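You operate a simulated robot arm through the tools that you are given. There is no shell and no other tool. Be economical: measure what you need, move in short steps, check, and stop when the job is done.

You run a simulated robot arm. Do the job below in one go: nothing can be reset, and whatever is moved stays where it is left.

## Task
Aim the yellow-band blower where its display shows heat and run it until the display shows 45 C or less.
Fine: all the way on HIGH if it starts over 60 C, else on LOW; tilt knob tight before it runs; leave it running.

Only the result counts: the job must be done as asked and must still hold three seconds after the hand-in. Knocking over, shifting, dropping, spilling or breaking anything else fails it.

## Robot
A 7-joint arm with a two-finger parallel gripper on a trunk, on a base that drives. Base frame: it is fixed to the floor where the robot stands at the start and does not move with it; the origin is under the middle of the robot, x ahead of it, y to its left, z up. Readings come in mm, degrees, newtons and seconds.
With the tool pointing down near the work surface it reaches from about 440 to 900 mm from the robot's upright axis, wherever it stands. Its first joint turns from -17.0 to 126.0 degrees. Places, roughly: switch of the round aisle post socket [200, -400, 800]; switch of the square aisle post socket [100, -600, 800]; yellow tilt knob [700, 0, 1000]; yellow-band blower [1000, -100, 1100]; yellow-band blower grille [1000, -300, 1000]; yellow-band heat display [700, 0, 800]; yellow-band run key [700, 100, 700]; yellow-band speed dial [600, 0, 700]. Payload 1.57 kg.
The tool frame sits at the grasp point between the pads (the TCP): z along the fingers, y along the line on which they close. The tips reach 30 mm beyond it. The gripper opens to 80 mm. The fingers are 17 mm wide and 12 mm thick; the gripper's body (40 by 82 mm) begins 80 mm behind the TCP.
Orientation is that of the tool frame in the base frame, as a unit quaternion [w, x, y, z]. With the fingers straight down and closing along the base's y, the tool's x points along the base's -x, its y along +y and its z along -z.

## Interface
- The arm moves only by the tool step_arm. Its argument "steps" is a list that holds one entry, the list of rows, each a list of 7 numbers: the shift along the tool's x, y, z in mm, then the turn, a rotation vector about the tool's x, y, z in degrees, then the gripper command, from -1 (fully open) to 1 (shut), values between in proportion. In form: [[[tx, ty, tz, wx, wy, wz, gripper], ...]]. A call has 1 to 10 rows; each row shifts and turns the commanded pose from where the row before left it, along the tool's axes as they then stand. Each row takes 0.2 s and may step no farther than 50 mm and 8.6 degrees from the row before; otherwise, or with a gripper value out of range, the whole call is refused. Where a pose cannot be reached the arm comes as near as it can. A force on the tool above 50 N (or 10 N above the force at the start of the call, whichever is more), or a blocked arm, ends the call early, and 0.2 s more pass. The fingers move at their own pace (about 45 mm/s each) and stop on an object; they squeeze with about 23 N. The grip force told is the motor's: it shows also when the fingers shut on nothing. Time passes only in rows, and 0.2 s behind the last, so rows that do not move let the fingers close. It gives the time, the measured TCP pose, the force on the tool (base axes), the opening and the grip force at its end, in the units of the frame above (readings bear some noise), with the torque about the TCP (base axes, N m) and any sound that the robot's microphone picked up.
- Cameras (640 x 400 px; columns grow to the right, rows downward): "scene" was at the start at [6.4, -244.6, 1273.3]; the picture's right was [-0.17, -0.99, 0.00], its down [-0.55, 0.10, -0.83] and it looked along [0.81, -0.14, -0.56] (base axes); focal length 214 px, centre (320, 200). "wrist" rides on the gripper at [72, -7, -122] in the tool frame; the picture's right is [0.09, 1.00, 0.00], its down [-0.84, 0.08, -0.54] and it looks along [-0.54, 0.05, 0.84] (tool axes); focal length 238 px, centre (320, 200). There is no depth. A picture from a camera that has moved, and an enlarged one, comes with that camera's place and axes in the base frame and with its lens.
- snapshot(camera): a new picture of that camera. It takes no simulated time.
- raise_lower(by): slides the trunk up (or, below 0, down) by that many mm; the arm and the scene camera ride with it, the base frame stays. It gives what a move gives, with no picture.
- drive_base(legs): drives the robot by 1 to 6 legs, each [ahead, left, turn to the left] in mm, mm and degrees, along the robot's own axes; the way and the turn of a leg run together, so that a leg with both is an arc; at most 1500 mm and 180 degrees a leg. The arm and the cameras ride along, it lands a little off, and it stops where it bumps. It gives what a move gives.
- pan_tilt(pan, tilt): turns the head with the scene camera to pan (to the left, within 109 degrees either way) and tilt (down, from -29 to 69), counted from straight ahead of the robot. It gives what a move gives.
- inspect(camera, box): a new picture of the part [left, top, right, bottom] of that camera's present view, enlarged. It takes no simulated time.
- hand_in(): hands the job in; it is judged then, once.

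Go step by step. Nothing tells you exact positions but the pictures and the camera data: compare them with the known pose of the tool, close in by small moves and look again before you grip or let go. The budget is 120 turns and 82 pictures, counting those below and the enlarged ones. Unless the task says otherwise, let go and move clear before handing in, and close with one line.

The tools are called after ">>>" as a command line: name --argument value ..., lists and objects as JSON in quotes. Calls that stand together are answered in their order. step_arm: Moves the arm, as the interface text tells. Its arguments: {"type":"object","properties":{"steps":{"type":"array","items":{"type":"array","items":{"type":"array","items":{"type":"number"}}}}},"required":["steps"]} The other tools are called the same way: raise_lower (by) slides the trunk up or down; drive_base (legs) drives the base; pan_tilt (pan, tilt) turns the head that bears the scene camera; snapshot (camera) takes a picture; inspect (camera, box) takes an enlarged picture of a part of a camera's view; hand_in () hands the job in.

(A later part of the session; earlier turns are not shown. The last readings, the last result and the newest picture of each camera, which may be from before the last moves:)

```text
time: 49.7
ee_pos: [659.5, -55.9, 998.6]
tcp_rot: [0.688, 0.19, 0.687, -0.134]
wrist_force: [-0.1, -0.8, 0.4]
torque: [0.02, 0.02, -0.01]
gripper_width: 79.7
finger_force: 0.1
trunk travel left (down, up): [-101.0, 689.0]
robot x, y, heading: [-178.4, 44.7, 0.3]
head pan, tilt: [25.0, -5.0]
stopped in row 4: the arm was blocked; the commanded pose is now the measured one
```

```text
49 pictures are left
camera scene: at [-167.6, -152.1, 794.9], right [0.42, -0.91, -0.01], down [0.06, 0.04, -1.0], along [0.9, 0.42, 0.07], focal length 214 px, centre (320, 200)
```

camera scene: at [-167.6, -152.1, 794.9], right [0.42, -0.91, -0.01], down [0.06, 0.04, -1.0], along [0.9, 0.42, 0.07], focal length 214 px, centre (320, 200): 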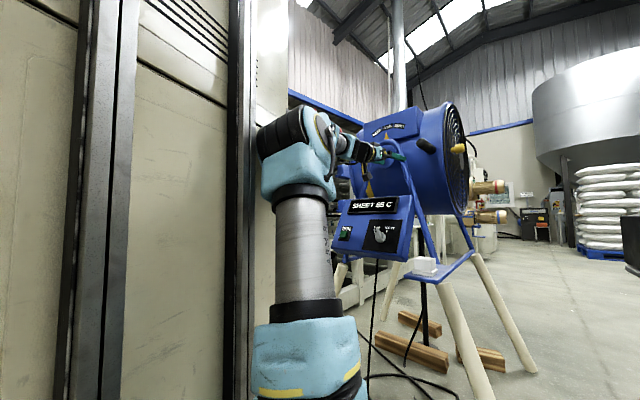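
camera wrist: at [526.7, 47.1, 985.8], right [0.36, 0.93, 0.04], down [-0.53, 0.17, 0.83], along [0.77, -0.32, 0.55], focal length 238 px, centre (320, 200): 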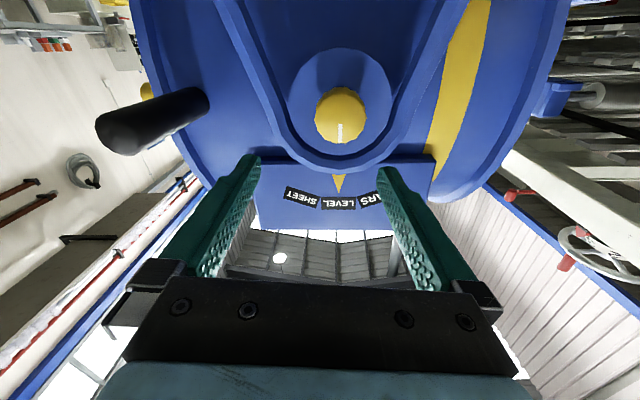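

Still near collinear. I use the remaining trunk travel and move up slowly so the wrist bends clearly downward from the forearm.

>>> step_arm --steps '[[[0, 0, -20, 0, 0, 0, -1], [0, 0, -20, 0, 0, 0, -1]]]'

>>> raise_lower --by -98

>>> step_arm --steps '[[[-10, 0, 0, 0, 2, 0, -1], [-10, 0, 0, 0, 2, 0, -1], [-10, 0, 0, 0, 2, 0, -1], [-10, 0, 0, 0, 2, 0, -1], [-10, 0, 0, 0, 2, 0, -1], [-10, 0, 0, 0, 2, 0, -1], [-10, 0, 0, 0, 2, 0, -1], [-10, 0, 0, 0, 2, 0, -1]]]'

>>> snapshot --camera "scene"

```text
time: 50.3
ee_pos: [632.1, -149.8, 980.8]
tcp_rot: [0.669, 0.24, 0.666, -0.227]
wrist_force: [0.2, 0.2, 0.0]
torque: [0.03, -0.01, 0.02]
gripper_width: 80.0
finger_force: 0.1
trunk travel left (down, up): [-101.0, 689.0]
robot x, y, heading: [-181.3, 45.2, 0.2]
head pan, tilt: [25.0, -5.0]
stopped in row 2: the arm was blocked; the commanded pose is now the measured one
```

```text
time: 51.6
ee_pos: [631.6, -150.1, 889.7]
tcp_rot: [0.667, 0.24, 0.666, -0.23]
wrist_force: [0.5, 0.4, -0.2]
torque: [-0.03, -0.01, -0.01]
gripper_width: 80.2
finger_force: 0.0
trunk travel left (down, up): [-3.0, 787.0]
robot x, y, heading: [-182.9, 44.8, 0.1]
head pan, tilt: [25.0, -5.0]
```

```text
time: 53.4
ee_pos: [566.6, -165.9, 941.5]
tcp_rot: [0.57, 0.276, 0.749, -0.195]
wrist_force: [-0.7, 0.0, -0.1]
torque: [-0.02, -0.01, 0.04]
gripper_width: 80.0
finger_force: 0.0
out of reach, approached as far as the arm can: row 1, 2, 3, 4, 5, 6, 7, 8
trunk travel left (down, up): [-3.0, 787.0]
robot x, y, heading: [-180.0, 43.1, -0.2]
head pan, tilt: [25.0, -5.0]
```

```text
48 pictures are left
camera scene: at [-174.3, -148.9, 694.0], right [0.42, -0.91, -0.01], down [0.07, 0.04, -1.0], along [0.9, 0.42, 0.08], focal length 214 px, centre (320, 200)
```

scene: 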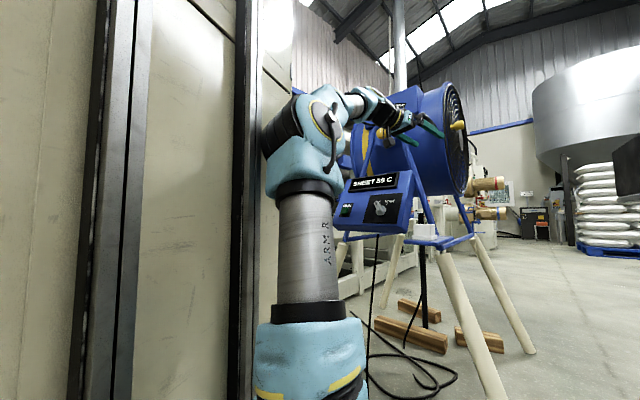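

The first joint is evidently pinned at its right-hand limit (-17°). Turning the base right by 15° puts the blower on the arm's left side; the deck clears the post by my estimate.

>>> drive_base --legs '[[0, 0, -15]]'

>>> pan_tilt --pan 10 --tilt 10

>>> snapshot --camera "scene"

```text
time: 54.7
ee_pos: [486.2, -351.5, 939.6]
tcp_rot: [0.541, 0.371, 0.706, -0.267]
wrist_force: [0.8, -0.1, 0.2]
torque: [-0.02, 0.03, 0.01]
gripper_width: 80.0
finger_force: 0.0
trunk travel left (down, up): [-3.0, 787.0]
robot x, y, heading: [-178.7, 45.5, -14.7]
head pan, tilt: [25.0, -5.0]
```

```text
time: 55.5
ee_pos: [480.6, -358.0, 940.7]
tcp_rot: [0.54, 0.377, 0.701, -0.273]
wrist_force: [1.0, -0.2, 0.2]
torque: [-0.03, 0.0, 0.02]
gripper_width: 80.0
finger_force: 0.0
trunk travel left (down, up): [-3.0, 787.0]
robot x, y, heading: [-180.0, 39.7, -14.5]
head pan, tilt: [10.0, 10.0]
```

```text
47 pictures are left
camera scene: at [-220.3, -167.1, 666.2], right [-0.08, -1.0, 0.0], down [-0.18, 0.02, -0.98], along [0.98, -0.08, -0.18], focal length 214 px, centre (320, 200)
```

scene: 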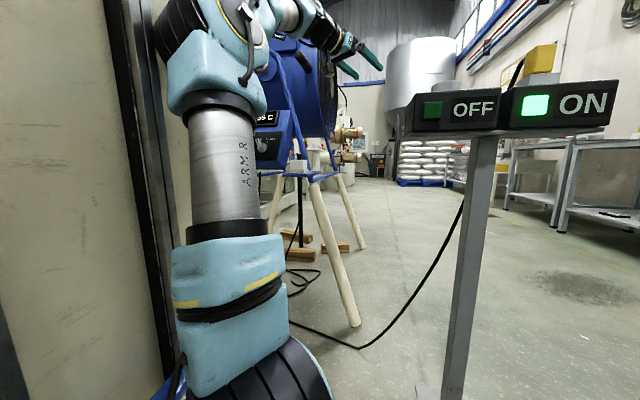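

Clear of everything. Now I swing the tool left toward the blower while yawing back.

>>> step_arm --steps '[[[5, 19, -22, -4.3, 0, 0, -1], [5, 19, -22, -4.3, 0, 0, -1], [5, 20, -21, -4.3, 0, 0, -1], [3, 25, -15, -4.3, 0, 0, -1], [3, 25, -15, -4.3, 0, 0, -1], [3, 25, -15, -4.3, 0, 0, -1], [2, 28, -9, -4.3, 0, 0, -1], [2, 28, -9, -4.3, 0, 0, -1], [2, 28, -9, -4.3, 0, 0, -1]]]'

>>> snapshot --camera "scene"

```text
time: 56.1
ee_pos: [478.7, -380.5, 912.6]
tcp_rot: [0.52, 0.38, 0.688, -0.333]
wrist_force: [0.7, 0.1, 0.0]
torque: [0.04, 0.04, 0.02]
gripper_width: 80.0
finger_force: 0.0
trunk travel left (down, up): [-3.0, 787.0]
robot x, y, heading: [-182.5, 44.5, -14.7]
head pan, tilt: [10.0, 10.0]
stopped in row 3: the arm was blocked; the commanded pose is now the measured one
```

```text
46 pictures are left
camera scene: at [-219.0, -168.6, 661.1], right [-0.08, -1.0, -0.01], down [-0.18, 0.02, -0.98], along [0.98, -0.08, -0.18], focal length 214 px, centre (320, 200)
```

scene: 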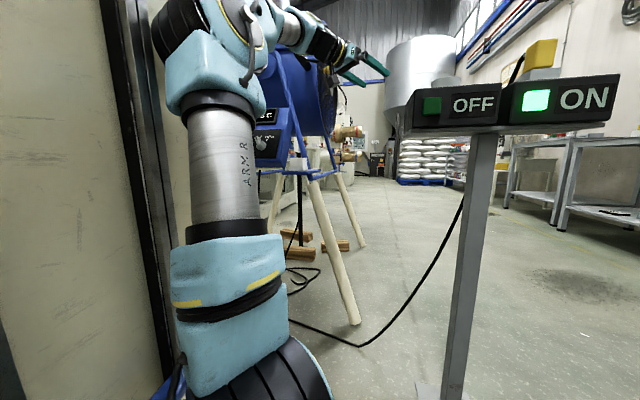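

The arm's own axis appears to be ~300 mm ahead of the robot's middle, so I'm still too close and the folded elbow jams against the mast. I back the base up by 250 mm.

>>> drive_base --legs '[[-250, 0, 0]]'

>>> step_arm --steps '[[[0, 0, 20, 0, 0, 0, -1], [0, 0, 20, 0, 0, 0, -1], [0, 0, 20, 0, 0, 0, -1], [0, 0, 20, 0, 0, 0, -1], [0, 0, 20, 0, 0, 0, -1]]]'

>>> snapshot --camera "scene"

```text
time: 58.0
ee_pos: [234.8, -311.6, 913.1]
tcp_rot: [0.52, 0.377, 0.691, -0.332]
wrist_force: [-0.5, 0.7, 0.3]
torque: [-0.04, 0.02, -0.01]
gripper_width: 79.8
finger_force: 0.1
trunk travel left (down, up): [-3.0, 787.0]
robot x, y, heading: [-429.4, 108.3, -14.5]
head pan, tilt: [10.0, 10.0]
```

```text
time: 59.2
ee_pos: [220.2, -373.7, 866.4]
tcp_rot: [0.518, 0.38, 0.687, -0.34]
wrist_force: [0.4, 0.1, -0.5]
torque: [-0.01, 0.02, 0.0]
gripper_width: 80.2
finger_force: 0.0
out of reach, approached as far as the arm can: row 1, 2, 3, 4, 5
trunk travel left (down, up): [-3.0, 787.0]
robot x, y, heading: [-431.5, 109.9, -14.7]
head pan, tilt: [10.0, 10.0]
```

```text
45 pictures are left
camera scene: at [-466.8, -103.5, 664.0], right [-0.08, -1.0, -0.01], down [-0.18, 0.02, -0.98], along [0.98, -0.08, -0.18], focal length 214 px, centre (320, 200)
```

scene: 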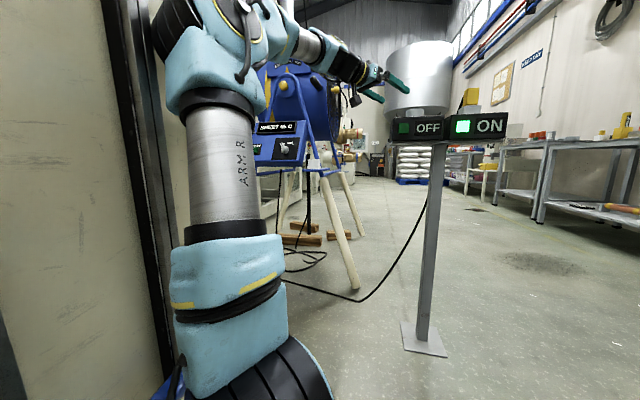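

The hand is near the post box, so I raise the trunk first, then unwind toward the natural tool-down posture.

>>> raise_lower --by 250

>>> step_arm --steps '[[[0, 0, -5, 0, 5, 0, -1], [0, 0, -5, 0, 5, 0, -1], [0, 0, -5, 0, 5, 0, -1], [0, 0, -5, 0, 5, 0, -1], [0, 0, -5, 0, 5, 0, -1], [0, 0, -5, 0, 5, 0, -1], [0, 0, -5, 0, 5, 0, -1], [0, 0, -5, 0, 5, 0, -1]]]'

>>> snapshot --camera "scene"

```text
time: 61.8
ee_pos: [222.9, -370.9, 1117.8]
tcp_rot: [0.52, 0.378, 0.689, -0.336]
wrist_force: [0.4, 0.8, 0.4]
torque: [0.0, -0.02, -0.01]
gripper_width: 80.1
finger_force: 0.1
trunk travel left (down, up): [-253.0, 537.0]
robot x, y, heading: [-430.7, 112.1, -14.5]
head pan, tilt: [10.0, 10.0]
```

```text
time: 63.5
ee_pos: [108.3, -278.5, 1085.2]
tcp_rot: [0.26, 0.467, 0.825, -0.183]
wrist_force: [0.0, 1.1, 0.4]
torque: [0.0, -0.03, 0.0]
gripper_width: 79.9
finger_force: 0.1
out of reach, approached as far as the arm can: row 1, 2, 3, 4, 5, 6, 7, 8
trunk travel left (down, up): [-253.0, 537.0]
robot x, y, heading: [-427.8, 110.6, -14.6]
head pan, tilt: [10.0, 10.0]
```

```text
44 pictures are left
camera scene: at [-471.6, -99.8, 915.6], right [-0.08, -1.0, 0.0], down [-0.17, 0.01, -0.98], along [0.98, -0.08, -0.17], focal length 214 px, centre (320, 200)
```

scene: 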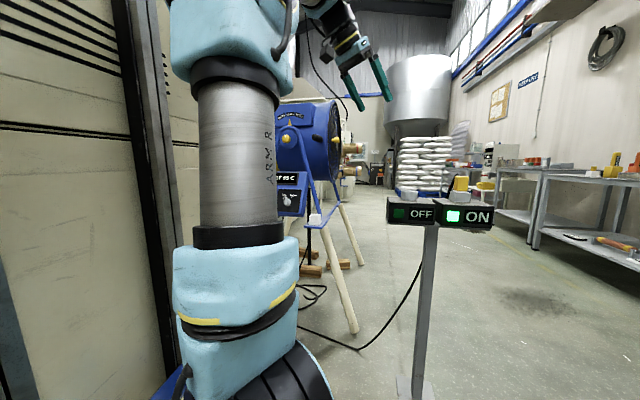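

Partly unwound. I continue yawing left and shifting to the robot's left.

>>> step_arm --steps '[[[8, 10, -7, -3, 0, -4, -1], [8, 10, -7, -3, 0, -4, -1], [8, 10, -7, -3, 0, -4, -1], [8, 10, -7, -3, 0, -4, -1], [8, 10, -7, -3, 0, -4, -1], [8, 10, -7, -3, 0, -4, -1], [8, 10, -7, -3, 0, -4, -1], [8, 10, -7, -3, 0, -4, -1]]]'

>>> snapshot --camera "scene"

```text
time: 65.3
ee_pos: [99.1, -162.8, 1091.8]
tcp_rot: [0.29, 0.159, 0.941, -0.074]
wrist_force: [-1.3, 0.1, 0.1]
torque: [0.01, -0.02, 0.02]
gripper_width: 80.0
finger_force: 0.1
trunk travel left (down, up): [-253.0, 537.0]
robot x, y, heading: [-429.9, 109.7, -14.7]
head pan, tilt: [10.0, 10.0]
```

```text
43 pictures are left
camera scene: at [-471.7, -99.8, 915.6], right [-0.08, -1.0, 0.0], down [-0.17, 0.01, -0.98], along [0.98, -0.08, -0.17], focal length 214 px, centre (320, 200)
```

scene: 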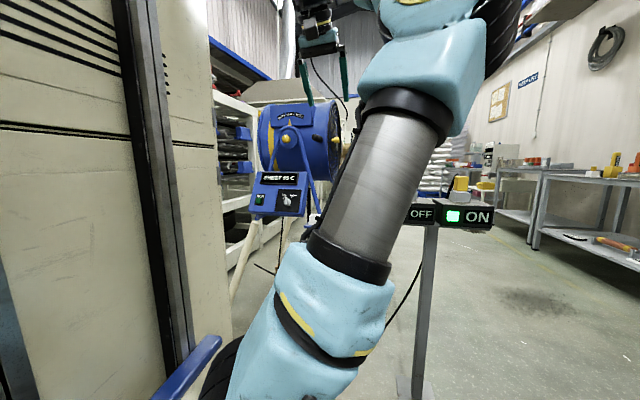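

The elbow has now flipped to the right, free of the mast. I extend toward the blower.

>>> step_arm --steps '[[[-28, 25, 14, 0, 0, 0, -1], [-28, 25, 14, 0, 0, 0, -1], [-28, 25, 14, 0, 0, 0, -1], [-28, 25, 14, 0, 0, 0, -1], [-28, 25, 14, 0, 0, 0, -1], [-28, 25, 14, 0, 0, 0, -1], [-28, 20, 14, 0, 0, 0, -1], [-28, 15, 14, 0, 0, 0, -1]]]'

>>> step_arm --steps '[[[0, 0, 0, 0, -5, 0, -1], [0, 0, 0, 0, -5, 0, -1], [0, 0, 0, 0, -5, 0, -1], [0, 0, 0, 0, -5, 0, -1], [0, 0, 0, 0, -5, 0, -1], [0, 0, 0, 0, -5, 0, -1]]]'

>>> snapshot --camera "scene"

```text
time: 67.2
ee_pos: [311.4, -93.4, 1067.3]
tcp_rot: [0.289, 0.159, 0.941, -0.074]
wrist_force: [-0.3, -0.2, 0.6]
torque: [-0.02, -0.01, -0.02]
gripper_width: 80.1
finger_force: 0.0
out of reach, approached as far as the arm can: row 5, 6, 7, 8
trunk travel left (down, up): [-253.0, 537.0]
robot x, y, heading: [-428.1, 107.9, -14.5]
head pan, tilt: [10.0, 10.0]
```

```text
time: 68.5
ee_pos: [339.1, -113.1, 1116.9]
tcp_rot: [0.407, 0.149, 0.896, -0.096]
wrist_force: [0.0, -0.1, 0.1]
torque: [0.02, -0.01, 0.0]
gripper_width: 80.0
finger_force: 0.0
out of reach, approached as far as the arm can: row 1, 2, 3, 4, 5, 6
trunk travel left (down, up): [-253.0, 537.0]
robot x, y, heading: [-427.1, 107.1, -14.6]
head pan, tilt: [10.0, 10.0]
```

```text
42 pictures are left
camera scene: at [-471.7, -99.8, 915.6], right [-0.08, -1.0, 0.0], down [-0.17, 0.01, -0.98], along [0.98, -0.08, -0.17], focal length 214 px, centre (320, 200)
```

scene: 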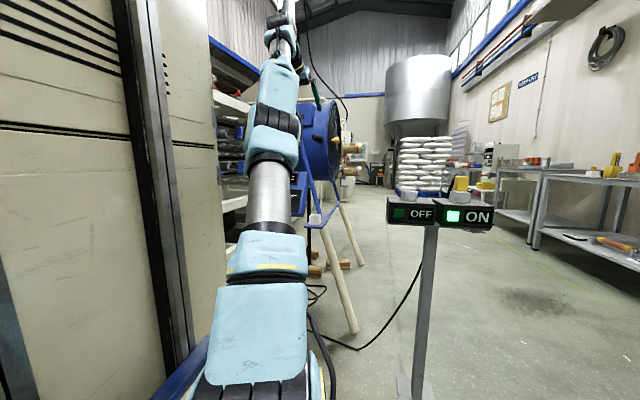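

The arm is now fully stretched, so I retract slightly and drive forward again by 200 mm with the elbow on the good side.

>>> step_arm --steps '[[[16, 10, -26, 0, 0, 0, -1], [16, 10, -26, 0, 0, 0, -1], [16, 10, -26, 0, 0, 0, -1], [16, 10, -26, 0, 0, 0, -1]]]'

>>> drive_base --legs '[[200, 0, 0]]'

>>> snapshot --camera "scene"

>>> snapshot --camera "wrist"

```text
time: 69.5
ee_pos: [270.4, -105.8, 1172.1]
tcp_rot: [0.415, 0.149, 0.893, -0.096]
wrist_force: [0.6, -0.3, -0.9]
torque: [-0.04, 0.0, 0.0]
gripper_width: 80.1
finger_force: 0.0
out of reach, approached as far as the arm can: row 1, 2, 3, 4
trunk travel left (down, up): [-253.0, 537.0]
robot x, y, heading: [-425.4, 112.1, -14.4]
head pan, tilt: [10.0, 10.0]
```

```text
time: 71.2
ee_pos: [464.1, -159.8, 1171.6]
tcp_rot: [0.414, 0.149, 0.893, -0.096]
wrist_force: [0.3, 0.1, -0.4]
torque: [-0.02, 0.0, -0.04]
gripper_width: 80.0
finger_force: 0.0
trunk travel left (down, up): [-253.0, 537.0]
robot x, y, heading: [-236.7, 56.8, -15.0]
head pan, tilt: [10.0, 10.0]
```

```text
41 pictures are left
camera scene: at [-278.7, -150.4, 915.6], right [-0.08, -1.0, 0.0], down [-0.17, 0.01, -0.98], along [0.98, -0.08, -0.17], focal length 214 px, centre (320, 200)
```

scene: 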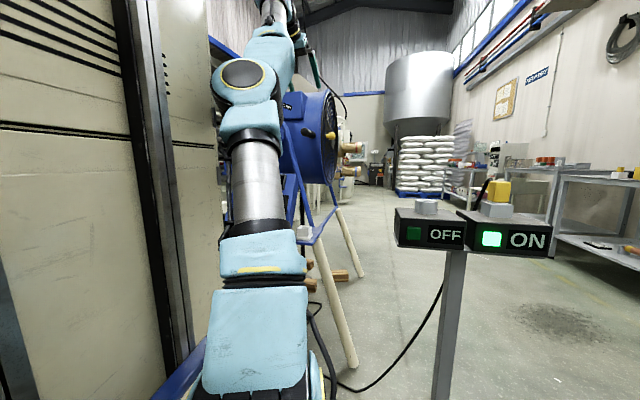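

```text
40 pictures are left
camera wrist: at [330.1, -115.4, 1195.2], right [0.29, 0.95, -0.12], down [0.15, 0.08, 0.99], along [0.94, -0.3, -0.12], focal length 238 px, centre (320, 200)
```

wrist: 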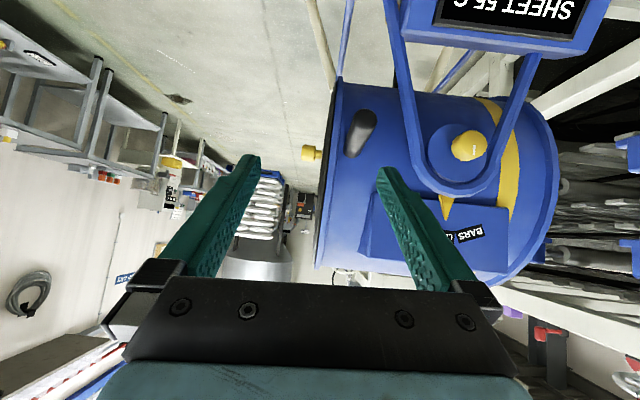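

Good view. I shift left in front of the knob and then pitch up.

>>> step_arm --steps '[[[7, 27, 5, 0, 0, 0, -1], [7, 27, 5, 0, 0, 0, -1], [7, 27, 5, 0, 0, 0, -1], [7, 27, 5, 0, 0, 0, -1], [7, 27, 5, 0, 0, 0, -1], [7, 25, 5, 0, 0, 0, -1]]]'

>>> step_arm --steps '[[[0, 0, 0, 0, -5, 0, -1], [0, 0, 0, 0, -5, 0, -1], [0, 0, 0, 0, -5, 0, -1], [0, 0, 0, 0, -5, 0, -1], [0, 0, 0, 0, -5, 0, -1], [0, 0, 0, 0, -5, 0, -1], [0, 0, 0, 0, -5, 0, -1], [0, 0, 0, 0, -5, 0, -1]]]'

>>> snapshot --camera "wrist"

```text
time: 72.5
ee_pos: [515.1, -159.2, 1134.4]
tcp_rot: [0.414, 0.15, 0.893, -0.096]
wrist_force: [-0.1, 1.1, -0.8]
torque: [-0.01, 0.0, -0.04]
gripper_width: 80.0
finger_force: 0.0
out of reach, approached as far as the arm can: row 1, 2, 3, 4, 5, 6
trunk travel left (down, up): [-253.0, 537.0]
robot x, y, heading: [-229.0, 56.7, -14.9]
head pan, tilt: [10.0, 10.0]
```

```text
time: 74.3
ee_pos: [594.1, -200.5, 1257.0]
tcp_rot: [0.695, 0.108, 0.697, -0.141]
wrist_force: [0.3, -0.6, -0.2]
torque: [-0.04, -0.02, -0.02]
gripper_width: 80.0
finger_force: 0.1
out of reach, approached as far as the arm can: row 1, 2, 3, 4, 5, 6, 7, 8
trunk travel left (down, up): [-253.0, 537.0]
robot x, y, heading: [-236.1, 59.2, -14.8]
head pan, tilt: [10.0, 10.0]
```

```text
39 pictures are left
camera wrist: at [477.2, -166.8, 1184.4], right [0.34, 0.93, -0.14], down [-0.47, 0.3, 0.83], along [0.81, -0.22, 0.54], focal length 238 px, centre (320, 200)
```

wrist: 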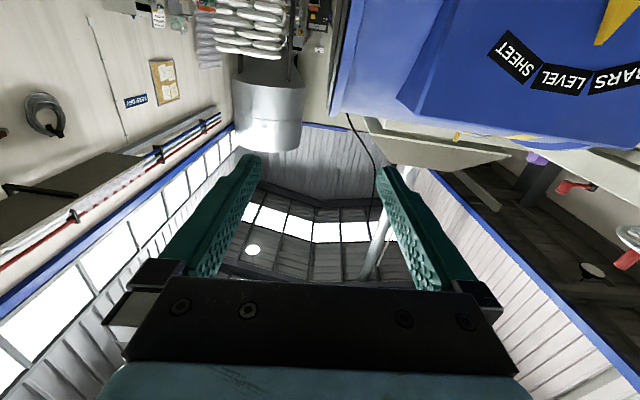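

Horizontal now, but the arm is stretched upward (the shoulder sits lower than I thought). I pull back, down and left.

>>> step_arm --steps '[[[15, 6, -20, 0, 0, 0, -1], [20, 6, -20, 0, 0, 0, -1], [25, 6, -20, 0, 0, 0, -1], [25, 6, -20, 0, 0, 0, -1], [25, 6, -15, 0, 0, 0, -1], [25, 6, -10, 0, 0, 0, -1]]]'

>>> snapshot --camera "scene"

```text
time: 75.8
ee_pos: [597.3, -187.8, 1253.1]
tcp_rot: [0.694, 0.108, 0.698, -0.141]
wrist_force: [-1.3, -0.2, -0.3]
torque: [-0.01, -0.01, -0.02]
gripper_width: 80.1
finger_force: 0.1
out of reach, approached as far as the arm can: row 1, 2, 3, 4, 5, 6
trunk travel left (down, up): [-253.0, 537.0]
robot x, y, heading: [-232.7, 59.1, -14.8]
head pan, tilt: [10.0, 10.0]
```

```text
38 pictures are left
camera scene: at [-278.7, -150.4, 915.6], right [-0.08, -1.0, 0.0], down [-0.17, 0.01, -0.98], along [0.98, -0.08, -0.17], focal length 214 px, centre (320, 200)
```

scene: 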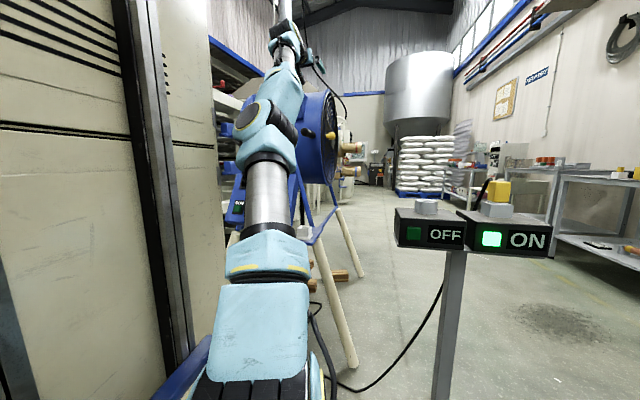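

The first joint is likely still pinned at -17°, since the work needs to be to the robot's left. I turn the base right by another 25° (arm passes high over the post).

>>> drive_base --legs '[[0, 0, -25]]'

>>> step_arm --steps '[[[10, 15, -20, -4, 0, 0, -1], [10, 15, -20, -4, 0, 0, -1], [10, 15, -20, -4, 0, 0, -1], [10, 15, -20, -4, 0, 0, -1], [10, 15, -20, -4, 0, 0, -1], [10, 15, -20, -4, 0, 0, -1]]]'

>>> snapshot --camera "scene"

```text
time: 77.4
ee_pos: [413.8, -519.8, 1253.7]
tcp_rot: [0.646, 0.258, 0.657, -0.289]
wrist_force: [-0.6, 0.6, -0.7]
torque: [-0.01, 0.0, -0.02]
gripper_width: 79.8
finger_force: 0.0
trunk travel left (down, up): [-253.0, 537.0]
robot x, y, heading: [-235.9, 56.3, -40.1]
head pan, tilt: [10.0, 10.0]
```

```text
time: 78.8
ee_pos: [400.2, -400.1, 1236.3]
tcp_rot: [0.686, 0.117, 0.703, -0.146]
wrist_force: [0.8, 0.9, 0.3]
torque: [-0.01, -0.01, -0.15]
gripper_width: 80.1
finger_force: 0.0
out of reach, approached as far as the arm can: row 1, 2, 3, 4
trunk travel left (down, up): [-253.0, 537.0]
robot x, y, heading: [-234.7, 58.9, -40.1]
head pan, tilt: [10.0, 10.0]
```

```text
37 pictures are left
camera scene: at [-363.6, -111.8, 915.6], right [-0.5, -0.87, 0.0], down [-0.15, 0.09, -0.98], along [0.85, -0.49, -0.17], focal length 214 px, centre (320, 200)
```

scene: 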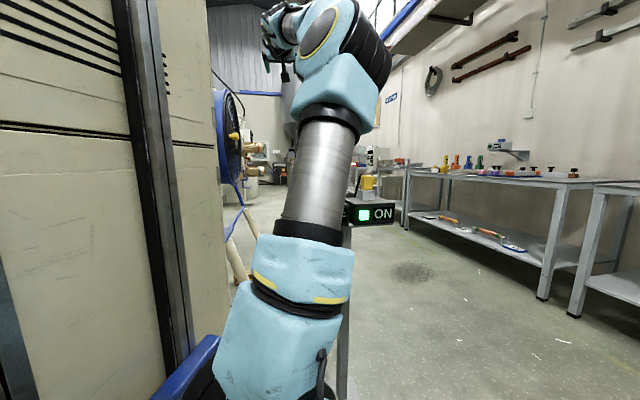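

Moving left works freely now. I slide toward the knob axis, staying short of the handle.

>>> step_arm --steps '[[[8, 43, -1, 0, 0, 0, -1], [8, 43, -1, 0, 0, 0, -1], [8, 43, -1, 0, 0, 0, -1], [8, 43, -1, 0, 0, 0, -1], [8, 43, -1, 0, 0, 0, -1], [8, 43, -1, 0, 0, 0, -1], [8, 43, -1, 0, 0, 0, -1], [8, 43, -1, 0, 0, 0, -1], [8, 43, -1, 0, 0, 0, -1]]]'

>>> snapshot --camera "wrist"

```text
time: 80.8
ee_pos: [514.3, -109.3, 1150.8]
tcp_rot: [0.682, 0.12, 0.707, -0.147]
wrist_force: [0.0, 0.3, 0.3]
torque: [-0.03, 0.03, -0.01]
gripper_width: 80.5
finger_force: 0.1
out of reach, approached as far as the arm can: row 8, 9
trunk travel left (down, up): [-253.0, 537.0]
robot x, y, heading: [-234.4, 58.5, -40.0]
head pan, tilt: [10.0, 10.0]
```

```text
36 pictures are left
camera wrist: at [395.0, -72.2, 1083.2], right [0.36, 0.92, -0.14], down [-0.44, 0.3, 0.85], along [0.82, -0.25, 0.51], focal length 238 px, centre (320, 200)
```

wrist: 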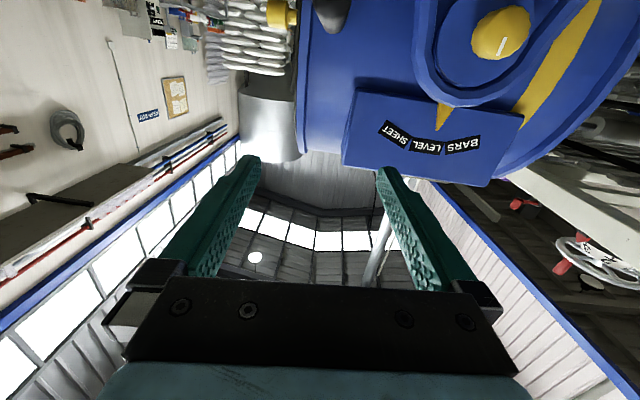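

I look at the arm's posture to see what limits it.

>>> pan_tilt --pan 30 --tilt 0

>>> snapshot --camera "scene"

```text
time: 81.7
ee_pos: [512.0, -110.0, 1153.9]
tcp_rot: [0.682, 0.119, 0.707, -0.146]
wrist_force: [0.0, -0.8, -0.2]
torque: [-0.01, -0.01, -0.04]
gripper_width: 80.1
finger_force: 0.1
trunk travel left (down, up): [-253.0, 537.0]
robot x, y, heading: [-232.5, 55.9, -40.2]
head pan, tilt: [30.0, 0.0]
```

```text
35 pictures are left
camera scene: at [-354.0, -83.5, 931.2], right [-0.18, -0.98, 0.0], down [0.0, 0.0, -1.0], along [0.98, -0.18, 0.0], focal length 214 px, centre (320, 200)
```

scene: 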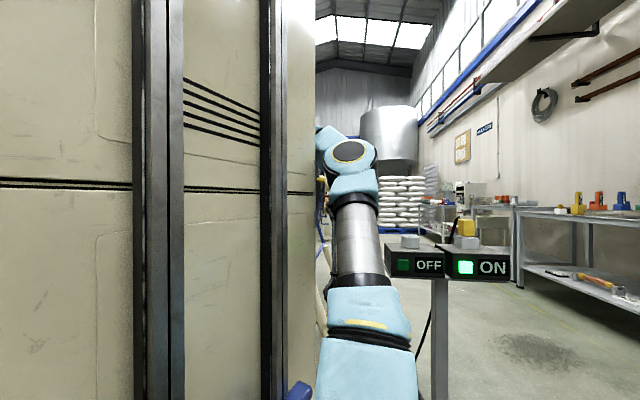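

I probe which directions are free with small separate moves.

>>> step_arm --steps '[[[15, 0, 0, 0, 0, 0, -1], [15, 0, 0, 0, 0, 0, -1]]]'

>>> step_arm --steps '[[[0, 0, 15, 0, 0, 0, -1], [0, 0, 15, 0, 0, 0, -1]]]'

>>> step_arm --steps '[[[0, 15, 0, 0, 0, 0, -1], [0, 15, 0, 0, 0, 0, -1]]]'

>>> step_arm --steps '[[[0, 0, 0, 0, 0, -5, -1], [0, 0, 0, 0, 0, -5, -1]]]'

```text
time: 82.3
ee_pos: [516.6, -113.6, 1120.0]
tcp_rot: [0.68, 0.123, 0.708, -0.146]
wrist_force: [0.8, 1.1, -0.1]
torque: [0.0, 0.0, -0.02]
gripper_width: 80.1
finger_force: 0.1
trunk travel left (down, up): [-253.0, 537.0]
robot x, y, heading: [-237.4, 61.0, -39.9]
head pan, tilt: [30.0, 0.0]
```

```text
time: 82.9
ee_pos: [533.3, -112.4, 1131.5]
tcp_rot: [0.687, 0.116, 0.702, -0.146]
wrist_force: [-0.3, 0.0, -0.4]
torque: [0.01, 0.04, 0.09]
gripper_width: 80.0
finger_force: 0.0
trunk travel left (down, up): [-253.0, 537.0]
robot x, y, heading: [-236.9, 58.3, -39.9]
head pan, tilt: [30.0, 0.0]
```

```text
time: 83.5
ee_pos: [534.8, -116.4, 1131.1]
tcp_rot: [0.686, 0.119, 0.703, -0.147]
wrist_force: [0.4, -0.3, 0.2]
torque: [-0.04, -0.01, -0.01]
gripper_width: 80.0
finger_force: 0.1
out of reach, approached as far as the arm can: row 1, 2
trunk travel left (down, up): [-253.0, 537.0]
robot x, y, heading: [-236.8, 52.9, -40.1]
head pan, tilt: [30.0, 0.0]
```

```text
time: 84.1
ee_pos: [534.9, -117.7, 1130.3]
tcp_rot: [0.67, 0.057, 0.711, -0.206]
wrist_force: [0.6, 0.6, -0.6]
torque: [0.01, 0.0, 0.0]
gripper_width: 80.0
finger_force: 0.1
trunk travel left (down, up): [-253.0, 537.0]
robot x, y, heading: [-239.0, 58.9, -40.1]
head pan, tilt: [30.0, 0.0]
```

Only "left" is limited (wrist bend), while the others are free. I lower a bit, then shift the base toward the blower's axis line.

>>> step_arm --steps '[[[18, 0, 0, 0, 0, 5, -1], [18, 0, 0, 0, 0, 5, -1], [18, 0, 0, 0, 0, 0, -1], [18, 0, 0, 0, 0, 0, -1]]]'

>>> drive_base --legs '[[-31, 130, 0]]'

>>> snapshot --camera "wrist"

```text
time: 85.1
ee_pos: [531.4, -126.4, 1058.5]
tcp_rot: [0.684, 0.121, 0.704, -0.148]
wrist_force: [0.1, 0.0, -0.9]
torque: [-0.02, 0.01, 0.01]
gripper_width: 80.1
finger_force: 0.0
trunk travel left (down, up): [-253.0, 537.0]
robot x, y, heading: [-236.4, 56.9, -40.1]
head pan, tilt: [30.0, 0.0]
```

```text
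time: 86.4
ee_pos: [592.0, -6.0, 1059.1]
tcp_rot: [0.685, 0.12, 0.704, -0.147]
wrist_force: [0.0, -0.2, 0.2]
torque: [-0.01, 0.02, 0.03]
gripper_width: 80.3
finger_force: 0.0
trunk travel left (down, up): [-253.0, 537.0]
robot x, y, heading: [-173.1, 180.1, -39.9]
head pan, tilt: [30.0, 0.0]
```

```text
34 pictures are left
camera wrist: at [474.0, 31.8, 989.6], right [0.36, 0.92, -0.13], down [-0.45, 0.3, 0.84], along [0.82, -0.25, 0.52], focal length 238 px, centre (320, 200)
```

wrist: 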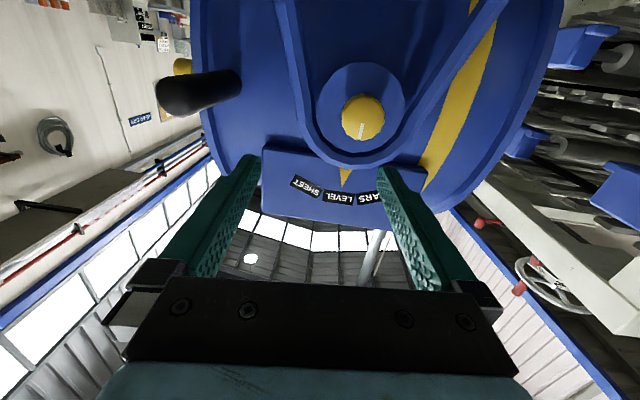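

Now I refine: yaw 4° left, 33 mm left and 18 mm down.

>>> step_arm --steps '[[[6, 11, 5, -2.2, 0, 2, -1], [6, 11, 5, -2.2, 0, 2, -1], [6, 11, 5, 0, 0, 0, -1]]]'

>>> snapshot --camera "wrist"

```text
time: 87.4
ee_pos: [617.3, -8.8, 1039.1]
tcp_rot: [0.692, 0.133, 0.702, -0.106]
wrist_force: [0.0, -0.1, -0.5]
torque: [-0.02, -0.03, 0.02]
gripper_width: 80.2
finger_force: 0.2
trunk travel left (down, up): [-253.0, 537.0]
robot x, y, heading: [-173.0, 180.2, -40.1]
head pan, tilt: [30.0, 0.0]
stopped in row 3: the arm was blocked; the commanded pose is now the measured one
```

```text
33 pictures are left
camera wrist: at [501.0, 28.9, 970.0], right [0.33, 0.94, -0.06], down [-0.48, 0.22, 0.85], along [0.81, -0.25, 0.52], focal length 238 px, centre (320, 200)
```

wrist: 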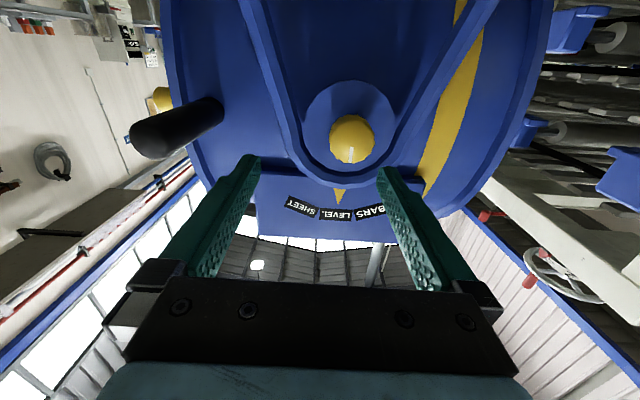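

Good alignment except 33 mm sideways; I do that with the base.

>>> drive_base --legs '[[-21, 25, 0]]'

>>> step_arm --steps '[[[0, 0, 10, 0, 0, 0, -1], [0, 0, 10, 0, 0, 0, -1]]]'

>>> snapshot --camera "wrist"

```text
time: 88.2
ee_pos: [618.4, 25.4, 1037.2]
tcp_rot: [0.692, 0.129, 0.703, -0.105]
wrist_force: [0.2, 0.1, -0.1]
torque: [0.02, -0.02, 0.03]
gripper_width: 80.2
finger_force: 0.1
trunk travel left (down, up): [-253.0, 537.0]
robot x, y, heading: [-172.8, 211.2, -40.5]
head pan, tilt: [30.0, 0.0]
```

```text
time: 88.8
ee_pos: [636.0, 26.4, 1037.7]
tcp_rot: [0.692, 0.128, 0.702, -0.107]
wrist_force: [0.2, -0.3, -0.2]
torque: [0.0, 0.01, -0.01]
gripper_width: 79.8
finger_force: 0.1
trunk travel left (down, up): [-253.0, 537.0]
robot x, y, heading: [-170.1, 214.1, -40.3]
head pan, tilt: [30.0, 0.0]
```

```text
32 pictures are left
camera wrist: at [519.0, 62.3, 969.4], right [0.32, 0.94, -0.06], down [-0.48, 0.22, 0.85], along [0.82, -0.24, 0.52], focal length 238 px, centre (320, 200)
```

wrist: 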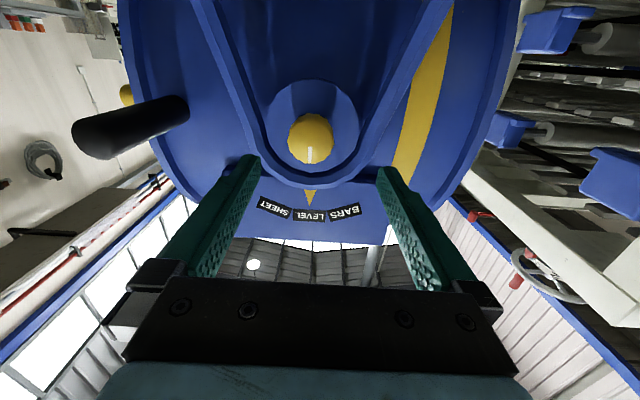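

Knob is centered between the fingers. I advance with a small rightward correction.

>>> step_arm --steps '[[[0, -2, 14, 0, 0, 0, -1], [0, -2, 14, 0, 0, 0, -1], [0, -2, 14, 0, 0, 0, -1], [0, -2, 10, 0, 0, 0, -1]]]'

>>> snapshot --camera "wrist"

```text
time: 89.8
ee_pos: [681.0, -9.9, 1041.0]
tcp_rot: [0.692, 0.129, 0.702, -0.108]
wrist_force: [0.1, -0.2, -0.9]
torque: [-0.03, 0.02, -0.01]
gripper_width: 80.0
finger_force: 0.1
out of reach, approached as far as the arm can: row 4
trunk travel left (down, up): [-253.0, 537.0]
robot x, y, heading: [-172.4, 214.1, -40.1]
head pan, tilt: [30.0, 0.0]
```

```text
31 pictures are left
camera wrist: at [563.4, 26.5, 971.6], right [0.33, 0.94, -0.06], down [-0.48, 0.22, 0.85], along [0.81, -0.25, 0.52], focal length 238 px, centre (320, 200)
```

wrist: 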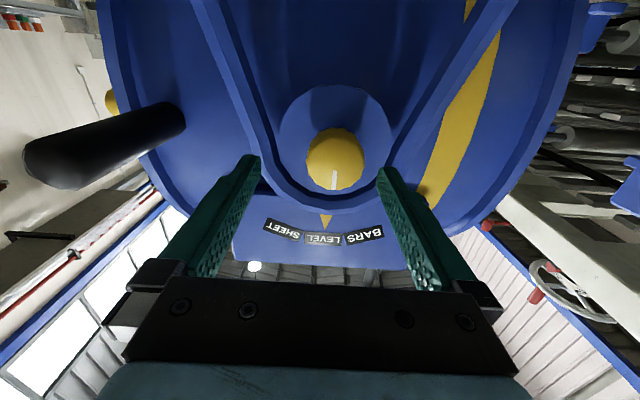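

I use the base for the last 22 mm so the fingers straddle the knob.

>>> drive_base --legs '[[13, 17, 0]]'

>>> snapshot --camera "wrist"

```text
time: 90.6
ee_pos: [701.1, -6.0, 1040.6]
tcp_rot: [0.692, 0.13, 0.702, -0.108]
wrist_force: [0.3, 0.0, 0.1]
torque: [-0.02, 0.01, -0.02]
gripper_width: 80.2
finger_force: 0.0
trunk travel left (down, up): [-253.0, 537.0]
robot x, y, heading: [-156.1, 217.3, -40.3]
head pan, tilt: [30.0, 0.0]
```

```text
30 pictures are left
camera wrist: at [584.3, 31.0, 971.6], right [0.33, 0.94, -0.06], down [-0.48, 0.22, 0.85], along [0.81, -0.25, 0.52], focal length 238 px, centre (320, 200)
```

wrist: 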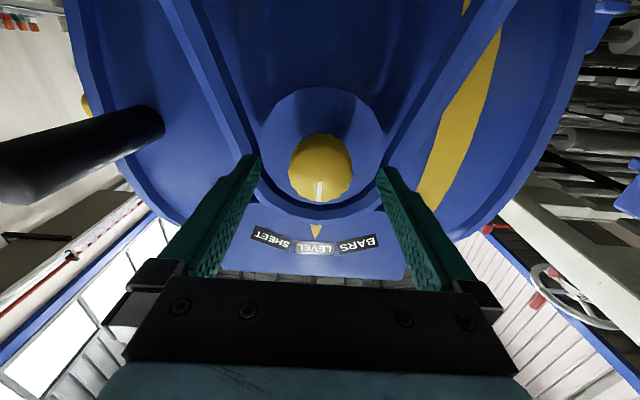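

The knob is centred between the pads. I grip and feel whether it is tight by a small clockwise turn.

>>> step_arm --steps '[[[0, 0, 0, 0, 0, 0, 1], [0, 0, 0, 0, 0, 0, 1], [0, 0, 0, 0, 0, 0, 1], [0, 0, 0, 0, 0, 0, 1]]]'

>>> step_arm --steps '[[[0, 0, 0, 0, 0, 4, 1], [0, 0, 0, 0, 0, 4, 1], [0, 0, 0, 0, 0, 0, 1]]]'

>>> inspect --camera "wrist" --box '[220, 80, 420, 280]'

```text
time: 91.6
ee_pos: [702.3, -4.8, 1041.3]
tcp_rot: [0.692, 0.129, 0.702, -0.108]
wrist_force: [1.0, -0.3, 0.6]
torque: [-0.03, -0.1, 0.38]
gripper_width: 44.0
finger_force: 30.2
trunk travel left (down, up): [-253.0, 537.0]
robot x, y, heading: [-150.6, 216.4, -40.3]
head pan, tilt: [30.0, 0.0]
```

```text
time: 92.4
ee_pos: [702.3, -5.0, 1042.0]
tcp_rot: [0.698, 0.178, 0.692, -0.058]
wrist_force: [2.4, 0.3, 0.2]
torque: [-0.12, 0.29, 0.61]
gripper_width: 43.5
finger_force: 45.1
trunk travel left (down, up): [-253.0, 537.0]
robot x, y, heading: [-151.8, 215.9, -40.3]
head pan, tilt: [30.0, 0.0]
```

```text
2.00 times, centred on (320, 180) of wrist
camera zoom: at [587.4, 41.0, 971.4], right [0.33, 0.94, 0.08], down [-0.52, 0.11, 0.85], along [0.79, -0.32, 0.52], focal length 477 px, centre (320, 240)
```

zoom: 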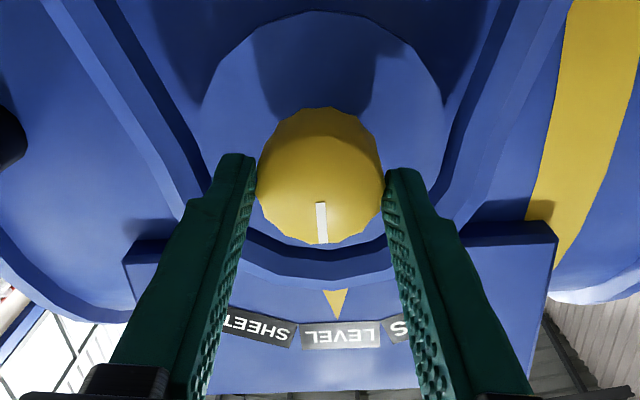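

The knob turned easily, so it is loose now; I'll tilt first and tighten afterwards. I release, back off and go in front of the handle.

>>> step_arm --steps '[[[0, 0, 0, 0, 0, 0, -1], [0, 0, 0, 0, 0, 0, -1], [0, 0, 0, 0, 0, 0, -1], [0, 0, -25, 0, 0, -4, -1], [0, 0, -25, 0, 0, -4, -1], [0, 0, -25, 0, 0, 0, -1], [0, 0, -25, 0, 0, 0, -1]]]'

>>> step_arm --steps '[[[0, -25, 0, 0, 0, 0, -1], [0, -25, 0, 0, 0, 0, -1], [0, -25, 0, 0, 0, 0, -1], [0, -25, 0, 0, 0, 0, -1], [0, -25, 0, 0, 0, 0, -1], [0, -25, 0, 0, 0, 0, -1], [0, -23, 0, 0, 0, 0, -1]]]'

>>> snapshot --camera "wrist"

```text
time: 94.0
ee_pos: [616.5, 16.0, 1031.9]
tcp_rot: [0.686, 0.136, 0.707, -0.11]
wrist_force: [-0.3, 1.0, 0.7]
torque: [-0.04, -0.04, -0.01]
gripper_width: 79.9
finger_force: 0.0
trunk travel left (down, up): [-253.0, 537.0]
robot x, y, heading: [-148.3, 216.3, -40.5]
head pan, tilt: [30.0, 0.0]
```

```text
time: 95.6
ee_pos: [550.2, -134.0, 1039.4]
tcp_rot: [0.692, 0.13, 0.702, -0.107]
wrist_force: [0.3, 0.5, -0.2]
torque: [0.02, -0.01, -0.01]
gripper_width: 80.1
finger_force: 0.0
trunk travel left (down, up): [-253.0, 537.0]
robot x, y, heading: [-153.8, 216.3, -40.2]
head pan, tilt: [30.0, 0.0]
```

```text
28 pictures are left
camera wrist: at [432.3, -97.7, 970.0], right [0.33, 0.94, -0.06], down [-0.48, 0.22, 0.85], along [0.81, -0.25, 0.52], focal length 238 px, centre (320, 200)
```

wrist: 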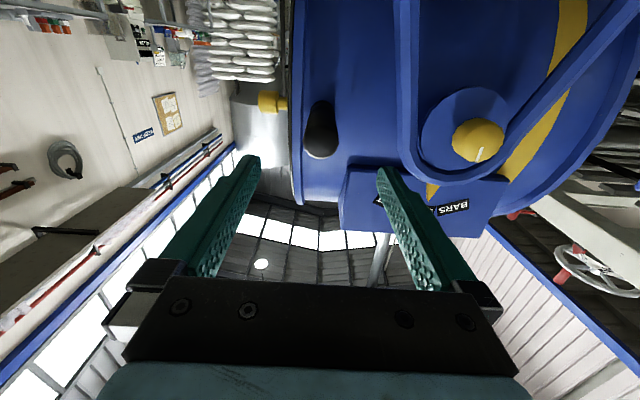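

Handle tip at (637,-163,1040), in line with the tool. I advance over it.

>>> step_arm --steps '[[[0, 0, 16, 0, 0, 0, -1], [0, 0, 16, 0, 0, 0, -1], [0, 0, 16, 0, 0, 0, -1], [0, 0, 16, 0, 0, 0, -1], [0, 0, 16, 0, 0, 0, -1], [0, 0, 12, 0, 0, 0, -1]]]'

>>> snapshot --camera "wrist"

```text
time: 97.0
ee_pos: [637.4, -164.7, 1035.2]
tcp_rot: [0.692, 0.13, 0.702, -0.108]
wrist_force: [0.4, -0.4, 0.1]
torque: [0.0, 0.02, -0.01]
gripper_width: 79.9
finger_force: 0.1
trunk travel left (down, up): [-253.0, 537.0]
robot x, y, heading: [-152.8, 213.6, -40.4]
head pan, tilt: [30.0, 0.0]
```

```text
27 pictures are left
camera wrist: at [520.0, -128.3, 966.6], right [0.33, 0.94, -0.06], down [-0.48, 0.22, 0.85], along [0.81, -0.25, 0.52], focal length 238 px, centre (320, 200)
```

wrist: 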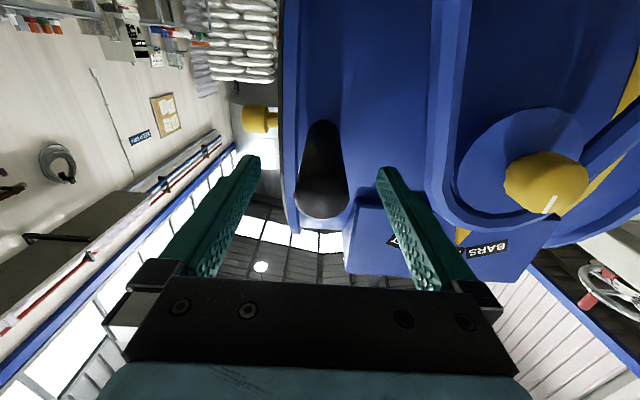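

The handle sits between the pads. I grip it and lift along the arc by 12°.

>>> step_arm --steps '[[[0, 0, 0, 0, 0, 0, 1], [0, 0, 0, 0, 0, 0, 1], [0, 0, 0, 0, 0, 0, 1], [0, 0, 0, 0, 0, 0, 1], [-6, 0, 0, 0, 0, -2, 1], [-6, 0, 0, 0, 0, -2, 1], [-6, 0, 0, 0, 0, -2, 1], [-6, 0, 0, 0, 0, -2, 1], [-6, 0, 0, 0, 0, -2, 1], [-6, 0, 0, 0, 0, -2, 1]]]'

>>> snapshot --camera "wrist"

```text
time: 99.2
ee_pos: [638.5, -166.5, 1073.5]
tcp_rot: [0.677, 0.055, 0.712, -0.179]
wrist_force: [0.5, 0.3, -0.2]
torque: [0.01, 0.0, 0.04]
gripper_width: 0.2
finger_force: 21.7
trunk travel left (down, up): [-253.0, 537.0]
robot x, y, heading: [-157.8, 221.2, -40.3]
head pan, tilt: [30.0, 0.0]
```

```text
26 pictures are left
camera wrist: at [515.3, -142.7, 1006.6], right [0.31, 0.91, -0.27], down [-0.42, 0.39, 0.82], along [0.85, -0.14, 0.51], focal length 238 px, centre (320, 200)
```

wrist: 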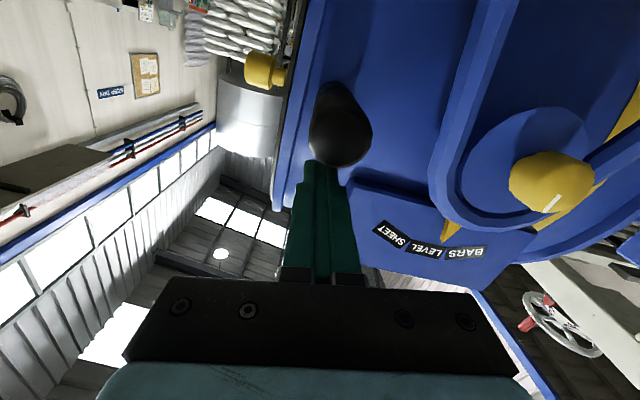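

The gripper slipped off and shut, and the drum didn't move. I'll push the handle up from below with closed fingers and feel the force.

>>> step_arm --steps '[[[0, 0, -25, 0, 0, 4, 1], [0, 0, -25, 0, 0, 4, 1], [22, 0, 0, 0, 0, 4, 1], [22, 0, 0, 0, 0, 0, 1], [22, 0, 0, 0, 0, 0, 1], [12, 0, 0, 0, 0, 0, 1]]]'

>>> snapshot --camera "wrist"

```text
time: 100.6
ee_pos: [587.9, -145.8, 996.6]
tcp_rot: [0.692, 0.129, 0.702, -0.108]
wrist_force: [0.2, 0.2, -0.2]
torque: [0.01, -0.04, 0.05]
gripper_width: 0.0
finger_force: 21.3
trunk travel left (down, up): [-253.0, 537.0]
robot x, y, heading: [-151.0, 220.0, -40.3]
head pan, tilt: [30.0, 0.0]
```

```text
25 pictures are left
camera wrist: at [471.5, -109.2, 926.7], right [0.33, 0.94, -0.06], down [-0.48, 0.22, 0.85], along [0.81, -0.25, 0.52], focal length 238 px, centre (320, 200)
```

wrist: 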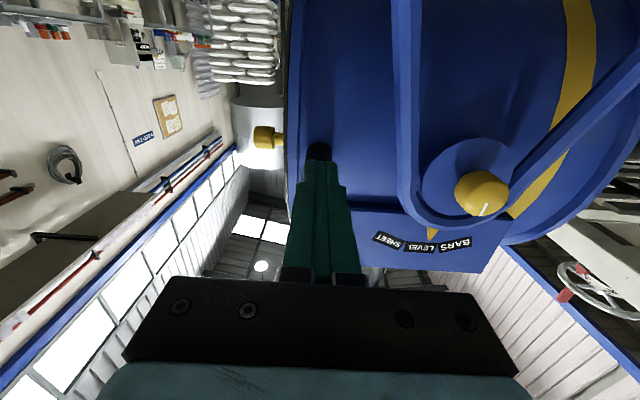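

I slide under the handle, then press up.

>>> step_arm --steps '[[[0, 0, 17, 0, 0, 0, 1], [0, 0, 17, 0, 0, 0, 1], [0, 0, 17, 0, 0, 0, 1], [0, 0, 17, 0, 0, 0, 1], [0, 0, 14, 0, 0, 0, 1]]]'

>>> step_arm --steps '[[[-6, 0, 0, 0, 0, 0, 1], [-6, 0, 0, 0, 0, 0, 1], [-6, 0, 0, 0, 0, 0, 1], [-6, 0, 0, 0, 0, 0, 1], [-6, 0, 0, 0, 0, 0, 1]]]'

>>> snapshot --camera "wrist"

```text
time: 101.8
ee_pos: [668.8, -174.0, 994.0]
tcp_rot: [0.692, 0.13, 0.702, -0.107]
wrist_force: [-0.2, -0.3, -0.3]
torque: [0.02, 0.0, 0.01]
gripper_width: 0.0
finger_force: 21.4
trunk travel left (down, up): [-253.0, 537.0]
robot x, y, heading: [-153.7, 218.5, -40.3]
head pan, tilt: [30.0, 0.0]
```

```text
time: 103.1
ee_pos: [670.4, -175.2, 1013.2]
tcp_rot: [0.686, 0.129, 0.708, -0.106]
wrist_force: [-5.4, -0.3, -8.8]
torque: [-0.15, -0.37, 0.09]
gripper_width: 0.0
finger_force: 20.9
trunk travel left (down, up): [-253.0, 537.0]
robot x, y, heading: [-150.8, 217.1, -40.2]
head pan, tilt: [30.0, 0.0]
stopped in row 5: the force on the tool passed its limit at 55 N (the readings are from after the stop); the commanded pose is now the measured one
```

```text
24 pictures are left
camera wrist: at [550.8, -138.2, 945.4], right [0.32, 0.94, -0.06], down [-0.46, 0.22, 0.86], along [0.82, -0.25, 0.51], focal length 238 px, centre (320, 200)
```

wrist: 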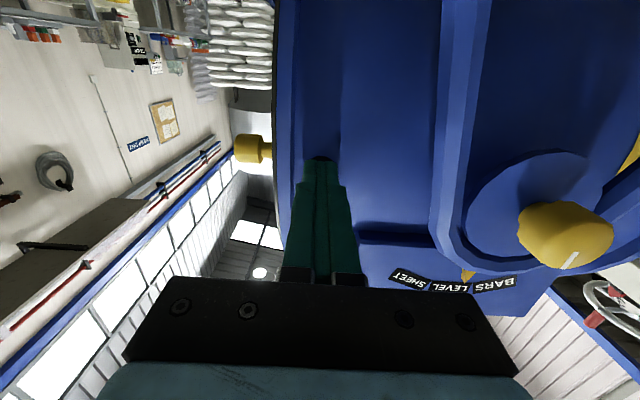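

The drum is locked at 55 N, so the knob is tight and must be loosened first. I go back to the knob.

>>> step_arm --steps '[[[12, 0, 0, 0, 0, 0, 1], [0, 0, -25, 0, 0, 0, 1], [0, 0, -25, 0, 0, 0, 1], [0, 0, -25, 0, 0, 0, 1], [0, 0, -25, 0, 0, 0, 1], [-20, 0, 0, 0, 0, 0, -1], [-20, 0, 0, 0, 0, 0, -1]]]'

>>> step_arm --steps '[[[0, 25, 0, 0, 0, 0, -1], [0, 25, 0, 0, 0, 0, -1], [0, 25, 0, 0, 0, 0, -1], [0, 25, 0, 0, 0, 0, -1], [0, 25, 0, 0, 0, 0, -1], [0, 25, 0, 0, 0, 0, -1], [0, 20, 0, 0, 0, 0, -1]]]'

>>> snapshot --camera "wrist"

```text
time: 104.7
ee_pos: [575.5, -141.7, 1045.0]
tcp_rot: [0.687, 0.129, 0.707, -0.105]
wrist_force: [-0.3, -0.9, 0.1]
torque: [0.04, -0.01, -0.01]
gripper_width: 50.1
finger_force: 0.0
trunk travel left (down, up): [-253.0, 537.0]
robot x, y, heading: [-151.9, 217.5, -40.1]
head pan, tilt: [30.0, 0.0]
```

```text
time: 106.5
ee_pos: [634.0, -30.7, 1051.1]
tcp_rot: [0.684, 0.155, 0.702, -0.123]
wrist_force: [-0.2, -0.4, 0.5]
torque: [0.04, -0.01, 0.0]
gripper_width: 80.1
finger_force: 0.1
trunk travel left (down, up): [-253.0, 537.0]
robot x, y, heading: [-153.2, 214.1, -40.2]
head pan, tilt: [30.0, 0.0]
stopped in row 7: the arm was blocked; the commanded pose is now the measured one
```

```text
23 pictures are left
camera wrist: at [516.9, 13.7, 982.2], right [0.38, 0.92, -0.06], down [-0.46, 0.24, 0.86], along [0.8, -0.3, 0.51], focal length 238 px, centre (320, 200)
```

wrist: 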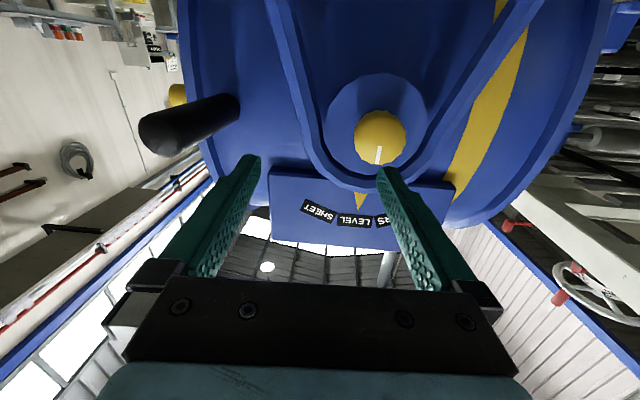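

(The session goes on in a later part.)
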